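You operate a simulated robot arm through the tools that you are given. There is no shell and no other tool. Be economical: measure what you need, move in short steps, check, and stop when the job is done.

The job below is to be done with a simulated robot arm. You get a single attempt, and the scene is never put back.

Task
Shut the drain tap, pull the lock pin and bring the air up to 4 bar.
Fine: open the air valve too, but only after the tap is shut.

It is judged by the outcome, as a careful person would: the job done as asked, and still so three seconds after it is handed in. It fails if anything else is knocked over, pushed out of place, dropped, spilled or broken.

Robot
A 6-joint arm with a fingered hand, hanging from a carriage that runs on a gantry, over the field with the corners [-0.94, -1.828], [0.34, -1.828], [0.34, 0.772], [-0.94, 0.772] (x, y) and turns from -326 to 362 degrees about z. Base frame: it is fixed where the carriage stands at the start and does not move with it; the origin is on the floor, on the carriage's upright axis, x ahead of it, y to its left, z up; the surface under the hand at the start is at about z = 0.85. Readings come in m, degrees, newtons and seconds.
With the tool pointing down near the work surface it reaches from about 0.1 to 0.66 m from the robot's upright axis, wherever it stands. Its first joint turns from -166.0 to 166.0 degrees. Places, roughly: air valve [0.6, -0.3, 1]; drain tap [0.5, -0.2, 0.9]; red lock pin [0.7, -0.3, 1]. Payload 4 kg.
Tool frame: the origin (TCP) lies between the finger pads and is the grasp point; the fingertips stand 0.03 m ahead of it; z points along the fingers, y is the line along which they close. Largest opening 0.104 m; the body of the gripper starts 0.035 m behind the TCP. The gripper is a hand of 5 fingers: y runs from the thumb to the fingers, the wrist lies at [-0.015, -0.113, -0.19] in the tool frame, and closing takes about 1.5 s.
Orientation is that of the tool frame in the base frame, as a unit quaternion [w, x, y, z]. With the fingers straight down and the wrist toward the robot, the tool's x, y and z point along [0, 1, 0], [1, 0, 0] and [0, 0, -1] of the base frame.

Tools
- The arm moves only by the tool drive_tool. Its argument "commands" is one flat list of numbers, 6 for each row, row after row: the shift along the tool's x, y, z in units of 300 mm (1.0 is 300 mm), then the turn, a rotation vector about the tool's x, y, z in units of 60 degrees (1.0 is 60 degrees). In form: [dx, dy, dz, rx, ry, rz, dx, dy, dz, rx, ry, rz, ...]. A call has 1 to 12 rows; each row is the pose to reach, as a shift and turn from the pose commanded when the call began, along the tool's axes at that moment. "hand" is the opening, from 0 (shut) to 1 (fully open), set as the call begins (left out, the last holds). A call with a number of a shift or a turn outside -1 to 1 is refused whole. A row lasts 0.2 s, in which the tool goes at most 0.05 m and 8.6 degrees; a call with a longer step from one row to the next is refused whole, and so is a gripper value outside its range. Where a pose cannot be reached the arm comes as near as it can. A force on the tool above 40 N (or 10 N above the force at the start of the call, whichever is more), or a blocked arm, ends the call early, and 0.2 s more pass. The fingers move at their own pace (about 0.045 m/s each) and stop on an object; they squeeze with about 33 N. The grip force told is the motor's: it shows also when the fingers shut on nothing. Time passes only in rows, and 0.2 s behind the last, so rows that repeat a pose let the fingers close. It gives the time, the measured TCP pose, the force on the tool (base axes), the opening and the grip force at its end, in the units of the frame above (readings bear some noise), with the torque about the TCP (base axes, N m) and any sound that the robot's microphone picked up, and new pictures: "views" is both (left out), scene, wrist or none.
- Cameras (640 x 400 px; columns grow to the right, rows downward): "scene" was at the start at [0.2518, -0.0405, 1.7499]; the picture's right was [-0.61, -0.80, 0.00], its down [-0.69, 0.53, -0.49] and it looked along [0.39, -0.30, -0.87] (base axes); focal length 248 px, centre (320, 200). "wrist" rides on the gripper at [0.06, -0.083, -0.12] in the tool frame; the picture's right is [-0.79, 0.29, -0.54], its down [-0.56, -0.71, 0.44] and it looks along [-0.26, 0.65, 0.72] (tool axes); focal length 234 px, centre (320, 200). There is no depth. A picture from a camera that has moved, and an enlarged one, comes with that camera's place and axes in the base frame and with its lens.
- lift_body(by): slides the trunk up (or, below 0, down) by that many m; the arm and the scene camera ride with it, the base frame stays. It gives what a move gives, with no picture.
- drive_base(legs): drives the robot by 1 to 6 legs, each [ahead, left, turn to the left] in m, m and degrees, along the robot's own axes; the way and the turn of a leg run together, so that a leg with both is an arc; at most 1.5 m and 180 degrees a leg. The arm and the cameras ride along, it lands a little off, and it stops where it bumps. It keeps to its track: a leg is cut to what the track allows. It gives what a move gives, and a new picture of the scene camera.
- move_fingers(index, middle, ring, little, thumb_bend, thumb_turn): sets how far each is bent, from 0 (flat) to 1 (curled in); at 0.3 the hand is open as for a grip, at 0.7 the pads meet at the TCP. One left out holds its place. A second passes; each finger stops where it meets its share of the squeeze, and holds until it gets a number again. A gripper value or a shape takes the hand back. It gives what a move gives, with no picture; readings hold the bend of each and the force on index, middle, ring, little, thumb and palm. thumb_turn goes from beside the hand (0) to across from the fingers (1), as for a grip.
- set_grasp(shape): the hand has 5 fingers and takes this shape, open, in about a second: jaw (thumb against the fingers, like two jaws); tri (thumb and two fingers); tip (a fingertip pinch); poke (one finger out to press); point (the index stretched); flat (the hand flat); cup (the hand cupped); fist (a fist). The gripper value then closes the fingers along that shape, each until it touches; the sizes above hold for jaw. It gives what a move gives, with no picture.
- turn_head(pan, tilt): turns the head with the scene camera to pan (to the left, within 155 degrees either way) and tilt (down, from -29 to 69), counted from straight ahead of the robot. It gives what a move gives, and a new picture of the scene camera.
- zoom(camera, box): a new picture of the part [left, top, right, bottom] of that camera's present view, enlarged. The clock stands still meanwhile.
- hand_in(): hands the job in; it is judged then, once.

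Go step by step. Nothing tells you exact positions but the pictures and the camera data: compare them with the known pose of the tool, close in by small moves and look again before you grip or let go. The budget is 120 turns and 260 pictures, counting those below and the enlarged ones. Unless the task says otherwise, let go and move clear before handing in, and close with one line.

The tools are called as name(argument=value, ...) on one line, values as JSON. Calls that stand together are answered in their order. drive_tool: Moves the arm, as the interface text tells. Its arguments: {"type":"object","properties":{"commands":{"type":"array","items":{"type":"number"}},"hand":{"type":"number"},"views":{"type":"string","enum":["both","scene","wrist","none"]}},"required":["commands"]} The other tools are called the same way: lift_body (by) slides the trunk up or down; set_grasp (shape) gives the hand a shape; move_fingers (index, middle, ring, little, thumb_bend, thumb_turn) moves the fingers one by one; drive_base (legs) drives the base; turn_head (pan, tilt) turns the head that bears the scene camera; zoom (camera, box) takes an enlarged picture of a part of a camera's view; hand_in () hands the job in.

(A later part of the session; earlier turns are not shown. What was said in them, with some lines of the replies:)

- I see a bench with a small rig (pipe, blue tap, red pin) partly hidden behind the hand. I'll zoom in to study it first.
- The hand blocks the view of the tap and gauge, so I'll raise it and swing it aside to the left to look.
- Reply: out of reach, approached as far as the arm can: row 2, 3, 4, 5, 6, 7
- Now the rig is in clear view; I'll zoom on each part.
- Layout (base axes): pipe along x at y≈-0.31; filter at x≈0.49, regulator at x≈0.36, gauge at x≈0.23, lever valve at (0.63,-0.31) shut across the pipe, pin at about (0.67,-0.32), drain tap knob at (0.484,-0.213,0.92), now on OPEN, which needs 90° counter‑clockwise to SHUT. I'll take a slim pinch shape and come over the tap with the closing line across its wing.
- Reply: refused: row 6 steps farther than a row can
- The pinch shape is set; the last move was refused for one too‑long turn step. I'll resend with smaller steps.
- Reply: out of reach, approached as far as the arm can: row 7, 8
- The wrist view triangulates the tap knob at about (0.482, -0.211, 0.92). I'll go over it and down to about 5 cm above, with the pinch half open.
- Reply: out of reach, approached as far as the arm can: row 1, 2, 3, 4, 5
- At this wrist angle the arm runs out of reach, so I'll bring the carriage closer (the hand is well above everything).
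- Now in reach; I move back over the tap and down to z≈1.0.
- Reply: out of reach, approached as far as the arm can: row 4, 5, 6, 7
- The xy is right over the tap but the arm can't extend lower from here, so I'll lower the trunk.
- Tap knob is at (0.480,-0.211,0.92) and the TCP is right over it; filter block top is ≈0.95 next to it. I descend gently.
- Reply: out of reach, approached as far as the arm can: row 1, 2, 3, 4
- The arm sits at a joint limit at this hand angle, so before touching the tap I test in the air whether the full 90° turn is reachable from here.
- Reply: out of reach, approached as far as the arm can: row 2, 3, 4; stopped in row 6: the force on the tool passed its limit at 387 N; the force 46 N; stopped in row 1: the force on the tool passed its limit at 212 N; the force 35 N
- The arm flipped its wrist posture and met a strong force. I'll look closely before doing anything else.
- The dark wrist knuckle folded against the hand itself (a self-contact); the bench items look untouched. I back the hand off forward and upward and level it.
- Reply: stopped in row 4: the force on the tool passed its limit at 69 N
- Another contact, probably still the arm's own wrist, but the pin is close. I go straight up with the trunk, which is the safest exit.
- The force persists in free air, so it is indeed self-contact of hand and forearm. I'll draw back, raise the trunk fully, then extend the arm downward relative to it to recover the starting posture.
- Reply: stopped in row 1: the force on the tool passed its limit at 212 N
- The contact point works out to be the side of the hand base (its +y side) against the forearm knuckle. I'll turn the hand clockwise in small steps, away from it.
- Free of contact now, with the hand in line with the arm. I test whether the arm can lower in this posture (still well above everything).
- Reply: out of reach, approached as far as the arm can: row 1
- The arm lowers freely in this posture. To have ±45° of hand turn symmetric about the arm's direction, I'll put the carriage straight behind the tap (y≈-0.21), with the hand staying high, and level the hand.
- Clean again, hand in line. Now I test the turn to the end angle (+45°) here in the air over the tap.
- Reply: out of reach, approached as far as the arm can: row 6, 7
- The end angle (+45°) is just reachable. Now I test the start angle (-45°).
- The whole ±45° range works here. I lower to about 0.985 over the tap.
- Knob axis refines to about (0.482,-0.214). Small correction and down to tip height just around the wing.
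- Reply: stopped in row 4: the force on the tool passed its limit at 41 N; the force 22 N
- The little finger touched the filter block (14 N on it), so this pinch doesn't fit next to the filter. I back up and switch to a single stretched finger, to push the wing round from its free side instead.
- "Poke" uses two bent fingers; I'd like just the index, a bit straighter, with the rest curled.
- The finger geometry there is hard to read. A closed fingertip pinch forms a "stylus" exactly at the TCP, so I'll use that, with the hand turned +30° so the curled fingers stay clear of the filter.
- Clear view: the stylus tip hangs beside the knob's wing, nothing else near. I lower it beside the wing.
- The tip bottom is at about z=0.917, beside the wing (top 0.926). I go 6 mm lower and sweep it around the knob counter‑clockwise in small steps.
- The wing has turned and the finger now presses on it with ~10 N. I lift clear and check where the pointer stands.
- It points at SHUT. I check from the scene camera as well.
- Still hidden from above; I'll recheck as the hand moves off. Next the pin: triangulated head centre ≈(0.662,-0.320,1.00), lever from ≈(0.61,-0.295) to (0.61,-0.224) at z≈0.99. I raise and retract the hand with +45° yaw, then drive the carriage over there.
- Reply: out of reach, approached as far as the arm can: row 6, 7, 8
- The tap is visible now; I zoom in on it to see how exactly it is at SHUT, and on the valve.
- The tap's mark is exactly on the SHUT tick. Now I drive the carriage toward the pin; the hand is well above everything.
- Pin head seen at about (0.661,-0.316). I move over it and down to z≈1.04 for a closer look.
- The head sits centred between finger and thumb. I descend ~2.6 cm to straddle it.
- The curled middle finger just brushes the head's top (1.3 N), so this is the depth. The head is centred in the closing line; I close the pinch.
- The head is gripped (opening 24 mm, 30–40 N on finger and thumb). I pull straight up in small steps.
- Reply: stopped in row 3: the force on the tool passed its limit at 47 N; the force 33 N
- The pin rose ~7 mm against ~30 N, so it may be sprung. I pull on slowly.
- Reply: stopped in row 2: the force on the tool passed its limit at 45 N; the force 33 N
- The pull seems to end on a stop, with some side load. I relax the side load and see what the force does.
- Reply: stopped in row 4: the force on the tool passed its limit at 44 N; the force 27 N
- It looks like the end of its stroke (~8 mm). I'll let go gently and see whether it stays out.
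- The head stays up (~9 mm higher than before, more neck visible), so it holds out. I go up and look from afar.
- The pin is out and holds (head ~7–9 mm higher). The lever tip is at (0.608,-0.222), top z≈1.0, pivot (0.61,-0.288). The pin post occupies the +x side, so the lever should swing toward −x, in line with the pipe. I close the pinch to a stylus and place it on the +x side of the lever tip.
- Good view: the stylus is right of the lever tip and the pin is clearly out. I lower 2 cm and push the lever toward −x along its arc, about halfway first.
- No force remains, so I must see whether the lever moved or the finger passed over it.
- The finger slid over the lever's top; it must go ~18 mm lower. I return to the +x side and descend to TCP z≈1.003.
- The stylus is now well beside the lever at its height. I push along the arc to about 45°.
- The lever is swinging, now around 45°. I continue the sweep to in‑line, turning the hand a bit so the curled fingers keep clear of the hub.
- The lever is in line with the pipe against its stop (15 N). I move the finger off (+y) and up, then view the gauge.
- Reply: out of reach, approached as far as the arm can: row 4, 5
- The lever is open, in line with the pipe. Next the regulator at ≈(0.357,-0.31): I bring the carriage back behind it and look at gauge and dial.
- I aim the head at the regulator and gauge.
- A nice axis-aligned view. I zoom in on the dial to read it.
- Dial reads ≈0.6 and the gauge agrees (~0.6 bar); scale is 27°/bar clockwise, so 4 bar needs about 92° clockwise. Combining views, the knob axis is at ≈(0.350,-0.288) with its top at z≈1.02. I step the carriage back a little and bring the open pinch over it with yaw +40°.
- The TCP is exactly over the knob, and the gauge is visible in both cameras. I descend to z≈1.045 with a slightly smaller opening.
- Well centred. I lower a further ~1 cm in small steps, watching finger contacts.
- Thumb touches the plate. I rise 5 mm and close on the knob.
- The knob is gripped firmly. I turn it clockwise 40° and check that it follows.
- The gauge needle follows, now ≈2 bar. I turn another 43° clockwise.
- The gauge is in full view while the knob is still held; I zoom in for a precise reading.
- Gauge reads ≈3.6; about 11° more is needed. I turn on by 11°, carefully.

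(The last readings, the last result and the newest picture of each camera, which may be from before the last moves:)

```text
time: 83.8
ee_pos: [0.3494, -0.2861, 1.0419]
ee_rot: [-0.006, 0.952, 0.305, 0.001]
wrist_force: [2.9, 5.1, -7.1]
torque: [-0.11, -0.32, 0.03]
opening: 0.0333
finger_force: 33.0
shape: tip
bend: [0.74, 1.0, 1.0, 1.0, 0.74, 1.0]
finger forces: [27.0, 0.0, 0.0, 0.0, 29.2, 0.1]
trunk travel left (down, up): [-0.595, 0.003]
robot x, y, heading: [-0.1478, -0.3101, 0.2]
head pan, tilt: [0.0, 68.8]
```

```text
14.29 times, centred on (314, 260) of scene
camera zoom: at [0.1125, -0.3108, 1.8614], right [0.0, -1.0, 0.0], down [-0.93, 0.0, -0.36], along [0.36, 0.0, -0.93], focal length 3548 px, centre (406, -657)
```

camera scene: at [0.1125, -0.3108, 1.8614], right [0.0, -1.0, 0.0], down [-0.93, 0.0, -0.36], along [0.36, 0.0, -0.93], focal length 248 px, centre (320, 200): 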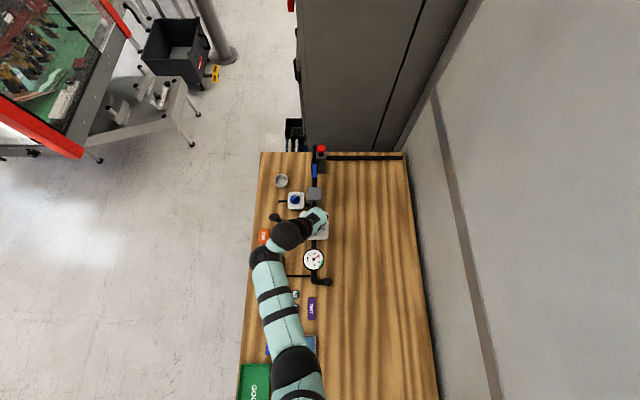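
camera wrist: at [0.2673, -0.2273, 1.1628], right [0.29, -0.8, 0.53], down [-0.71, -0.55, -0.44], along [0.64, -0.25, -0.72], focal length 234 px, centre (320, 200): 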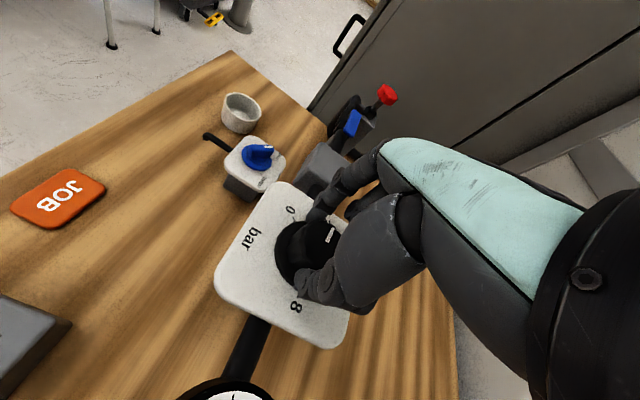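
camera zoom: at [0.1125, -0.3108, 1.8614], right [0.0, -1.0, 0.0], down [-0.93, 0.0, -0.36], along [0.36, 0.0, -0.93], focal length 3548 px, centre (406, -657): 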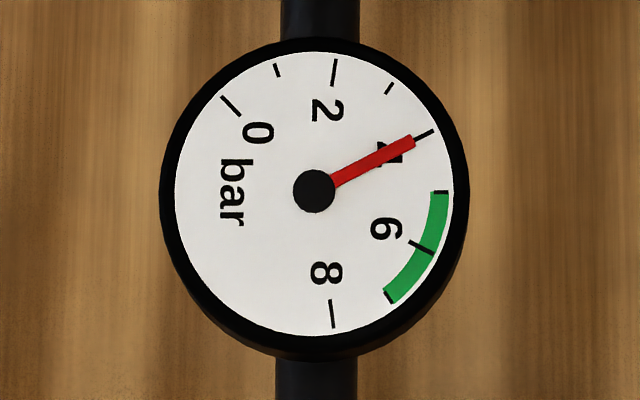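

The needle stands on the 4 tick. I open the fingers in place, then rise straight up and recheck.

drive_tool(commands=[0, 0, 0, 0, 0, 0, 0, 0, 0, 0, 0, 0, 0, 0, 0, 0, 0, 0, 0, 0, 0, 0, 0, 0, 0, 0, 0, 0, 0, 0], hand=0.6, views="none")

drive_tool(commands=[0, 0, -0.05, 0, 0, 0, 0, 0, -0.15, 0, 0, 0, 0, 0, -0.25, 0, 0, 0, 0, 0, -0.3, 0, 0, 0, 0, 0, -0.3, 0, 0, 0], views="scene")

zoom(camera="scene", box=[300, 246, 328, 274])

```text
time: 85.0
ee_pos: [0.3504, -0.2888, 1.0418]
ee_rot: [-0.006, 0.953, 0.304, 0.0]
wrist_force: [0.0, -0.4, 0.5]
torque: [0.0, 0.03, 0.0]
opening: 0.0619
finger_force: 0.0
shape: tip
bend: [0.73, 0.98, 0.99, 0.99, 0.65, 0.99]
finger forces: [0.0, 0.1, 0.1, 0.0, 0.0, 0.0]
trunk travel left (down, up): [-0.595, 0.003]
robot x, y, heading: [-0.1409, -0.3095, 0.2]
head pan, tilt: [0.0, 68.8]
```

```text
time: 86.2
ee_pos: [0.3658, -0.2948, 1.1057]
ee_rot: [-0.007, 0.953, 0.304, 0.0]
wrist_force: [0.8, -0.3, 0.1]
torque: [0.01, -0.01, 0.0]
opening: 0.0619
finger_force: 0.1
shape: tip
bend: [0.73, 0.98, 0.99, 0.99, 0.65, 0.99]
finger forces: [0.0, 0.0, 0.0, 0.0, 0.0, 0.1]
out of reach, approached as far as the arm can: row 3, 4, 5
trunk travel left (down, up): [-0.595, 0.003]
robot x, y, heading: [-0.1402, -0.31, -0.2]
head pan, tilt: [0.0, 68.8]
camera scene: at [0.1125, -0.3111, 1.8614], right [0.0, -1.0, 0.0], down [-0.93, 0.0, -0.36], along [0.36, 0.0, -0.93], focal length 248 px, centre (320, 200)
```

scene: 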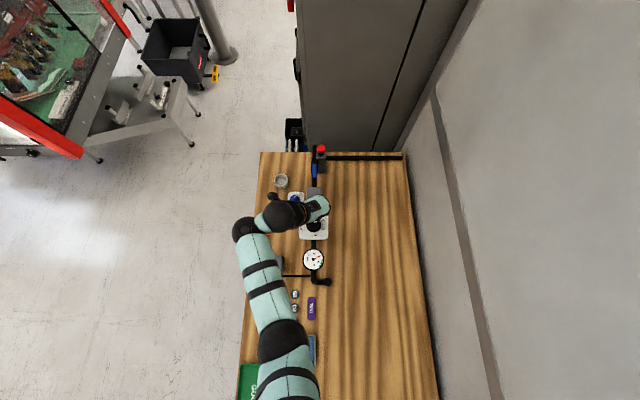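

```text
14.29 times, centred on (314, 260) of scene
camera zoom: at [0.1125, -0.3111, 1.8614], right [0.0, -1.0, 0.0], down [-0.93, 0.0, -0.36], along [0.36, 0.0, -0.93], focal length 3548 px, centre (406, -657)
```

zoom: 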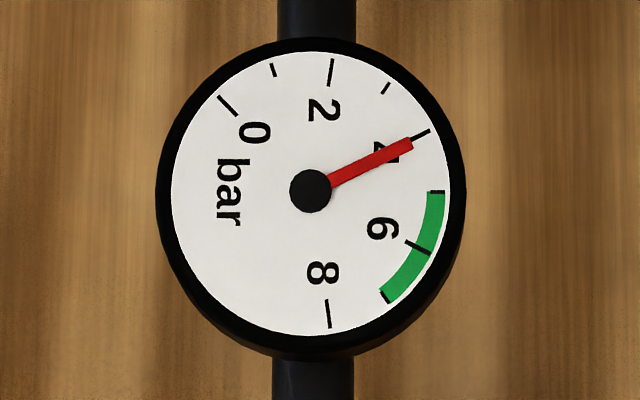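

Still 4 bar with the hand off. I move clear by backing the carriage off, and take a last look at tap, pin and lever.

drive_base(legs=[[-0.3, 0, 0]])

turn_head(pan=0, tilt=55)

zoom(camera="scene", box=[265, 120, 365, 240])

```text
time: 88.3
ee_pos: [0.0622, -0.2939, 1.1056]
ee_rot: [-0.006, 0.953, 0.304, 0.001]
wrist_force: [-0.7, 0.0, 0.1]
torque: [0.03, 0.02, -0.04]
opening: 0.0618
finger_force: 0.0
shape: tip
bend: [0.73, 0.98, 0.99, 0.99, 0.65, 0.99]
finger forces: [0.0, 0.1, 0.1, 0.1, 0.1, 0.0]
trunk travel left (down, up): [-0.595, 0.003]
robot x, y, heading: [-0.4525, -0.313, 0.1]
head pan, tilt: [0.0, 68.8]
camera scene: at [-0.1924, -0.3115, 1.8614], right [0.0, -1.0, 0.0], down [-0.93, 0.0, -0.36], along [0.36, 0.0, -0.93], focal length 248 px, centre (320, 200)
```

scene: 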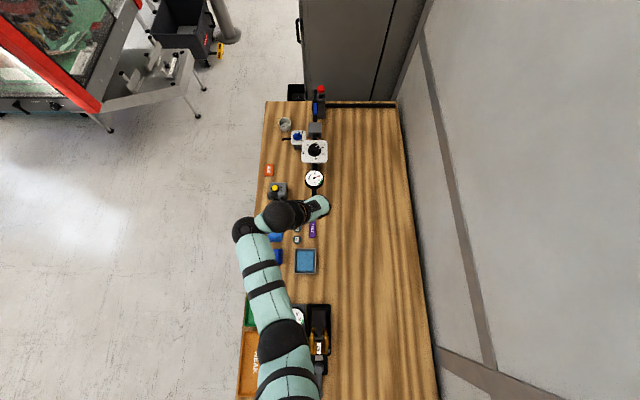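

```text
time: 89.1
ee_pos: [0.062, -0.2945, 1.1039]
ee_rot: [-0.006, 0.952, 0.305, 0.001]
wrist_force: [-0.1, 0.5, -0.1]
torque: [0.0, -0.03, -0.02]
opening: 0.0621
finger_force: 0.1
shape: tip
bend: [0.73, 0.98, 0.99, 0.99, 0.65, 0.99]
finger forces: [0.1, 0.0, 0.1, 0.0, 0.0, 0.1]
trunk travel left (down, up): [-0.595, 0.003]
robot x, y, heading: [-0.4492, -0.3083, -0.0]
head pan, tilt: [0.0, 55.0]
camera scene: at [-0.1762, -0.3114, 1.8768], right [0.0, -1.0, 0.0], down [-0.82, 0.0, -0.57], along [0.57, 0.0, -0.82], focal length 248 px, centre (320, 200)
```

scene: 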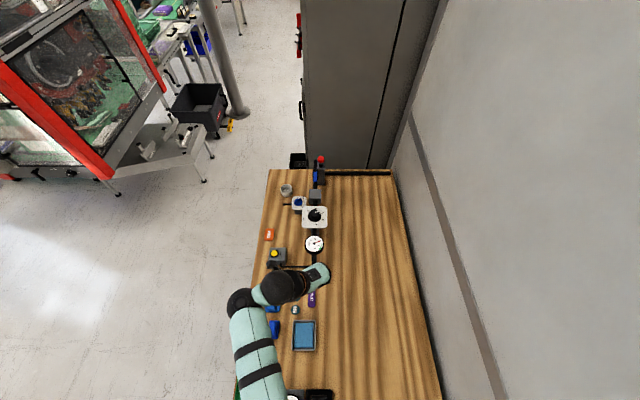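

```text
3.33 times, centred on (315, 180) of scene
camera zoom: at [-0.1762, -0.3114, 1.8768], right [0.0, -1.0, 0.0], down [-0.82, 0.0, -0.57], along [0.57, 0.0, -0.82], focal length 828 px, centre (337, 267)
```

zoom: 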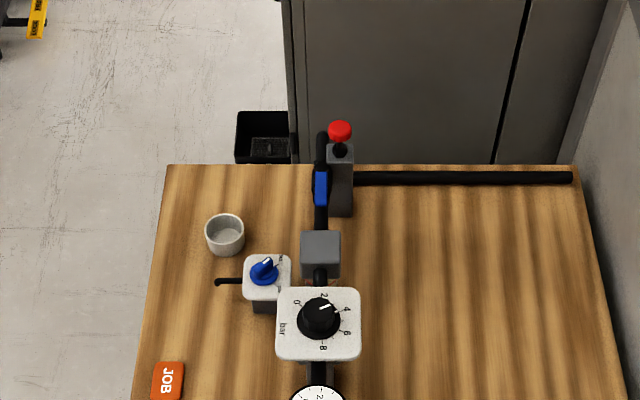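

Tap on SHUT, pin out, lever in line, dial on 4, everything in place. One last gauge check.

zoom(camera="scene", box=[295, 195, 335, 260])

```text
6.15 times, centred on (315, 228) of scene
camera zoom: at [-0.1762, -0.3114, 1.8768], right [0.0, -1.0, 0.0], down [-0.82, 0.0, -0.57], along [0.57, 0.0, -0.82], focal length 1528 px, centre (351, 31)
```

zoom: 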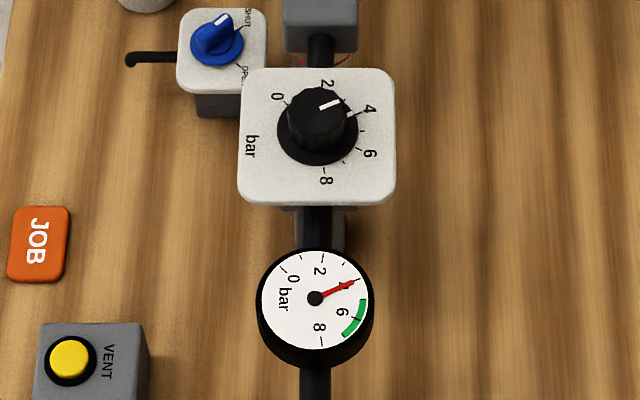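

The gauge holds at 4 bar and the hand is clear, so I hand in.

hand_in()

```text
The job is handed in.
```

The drain tap is shut, the lock pin is pulled and stays out, the air valve is open (opened only after the tap was shut), and the gauge holds at 4 bar.
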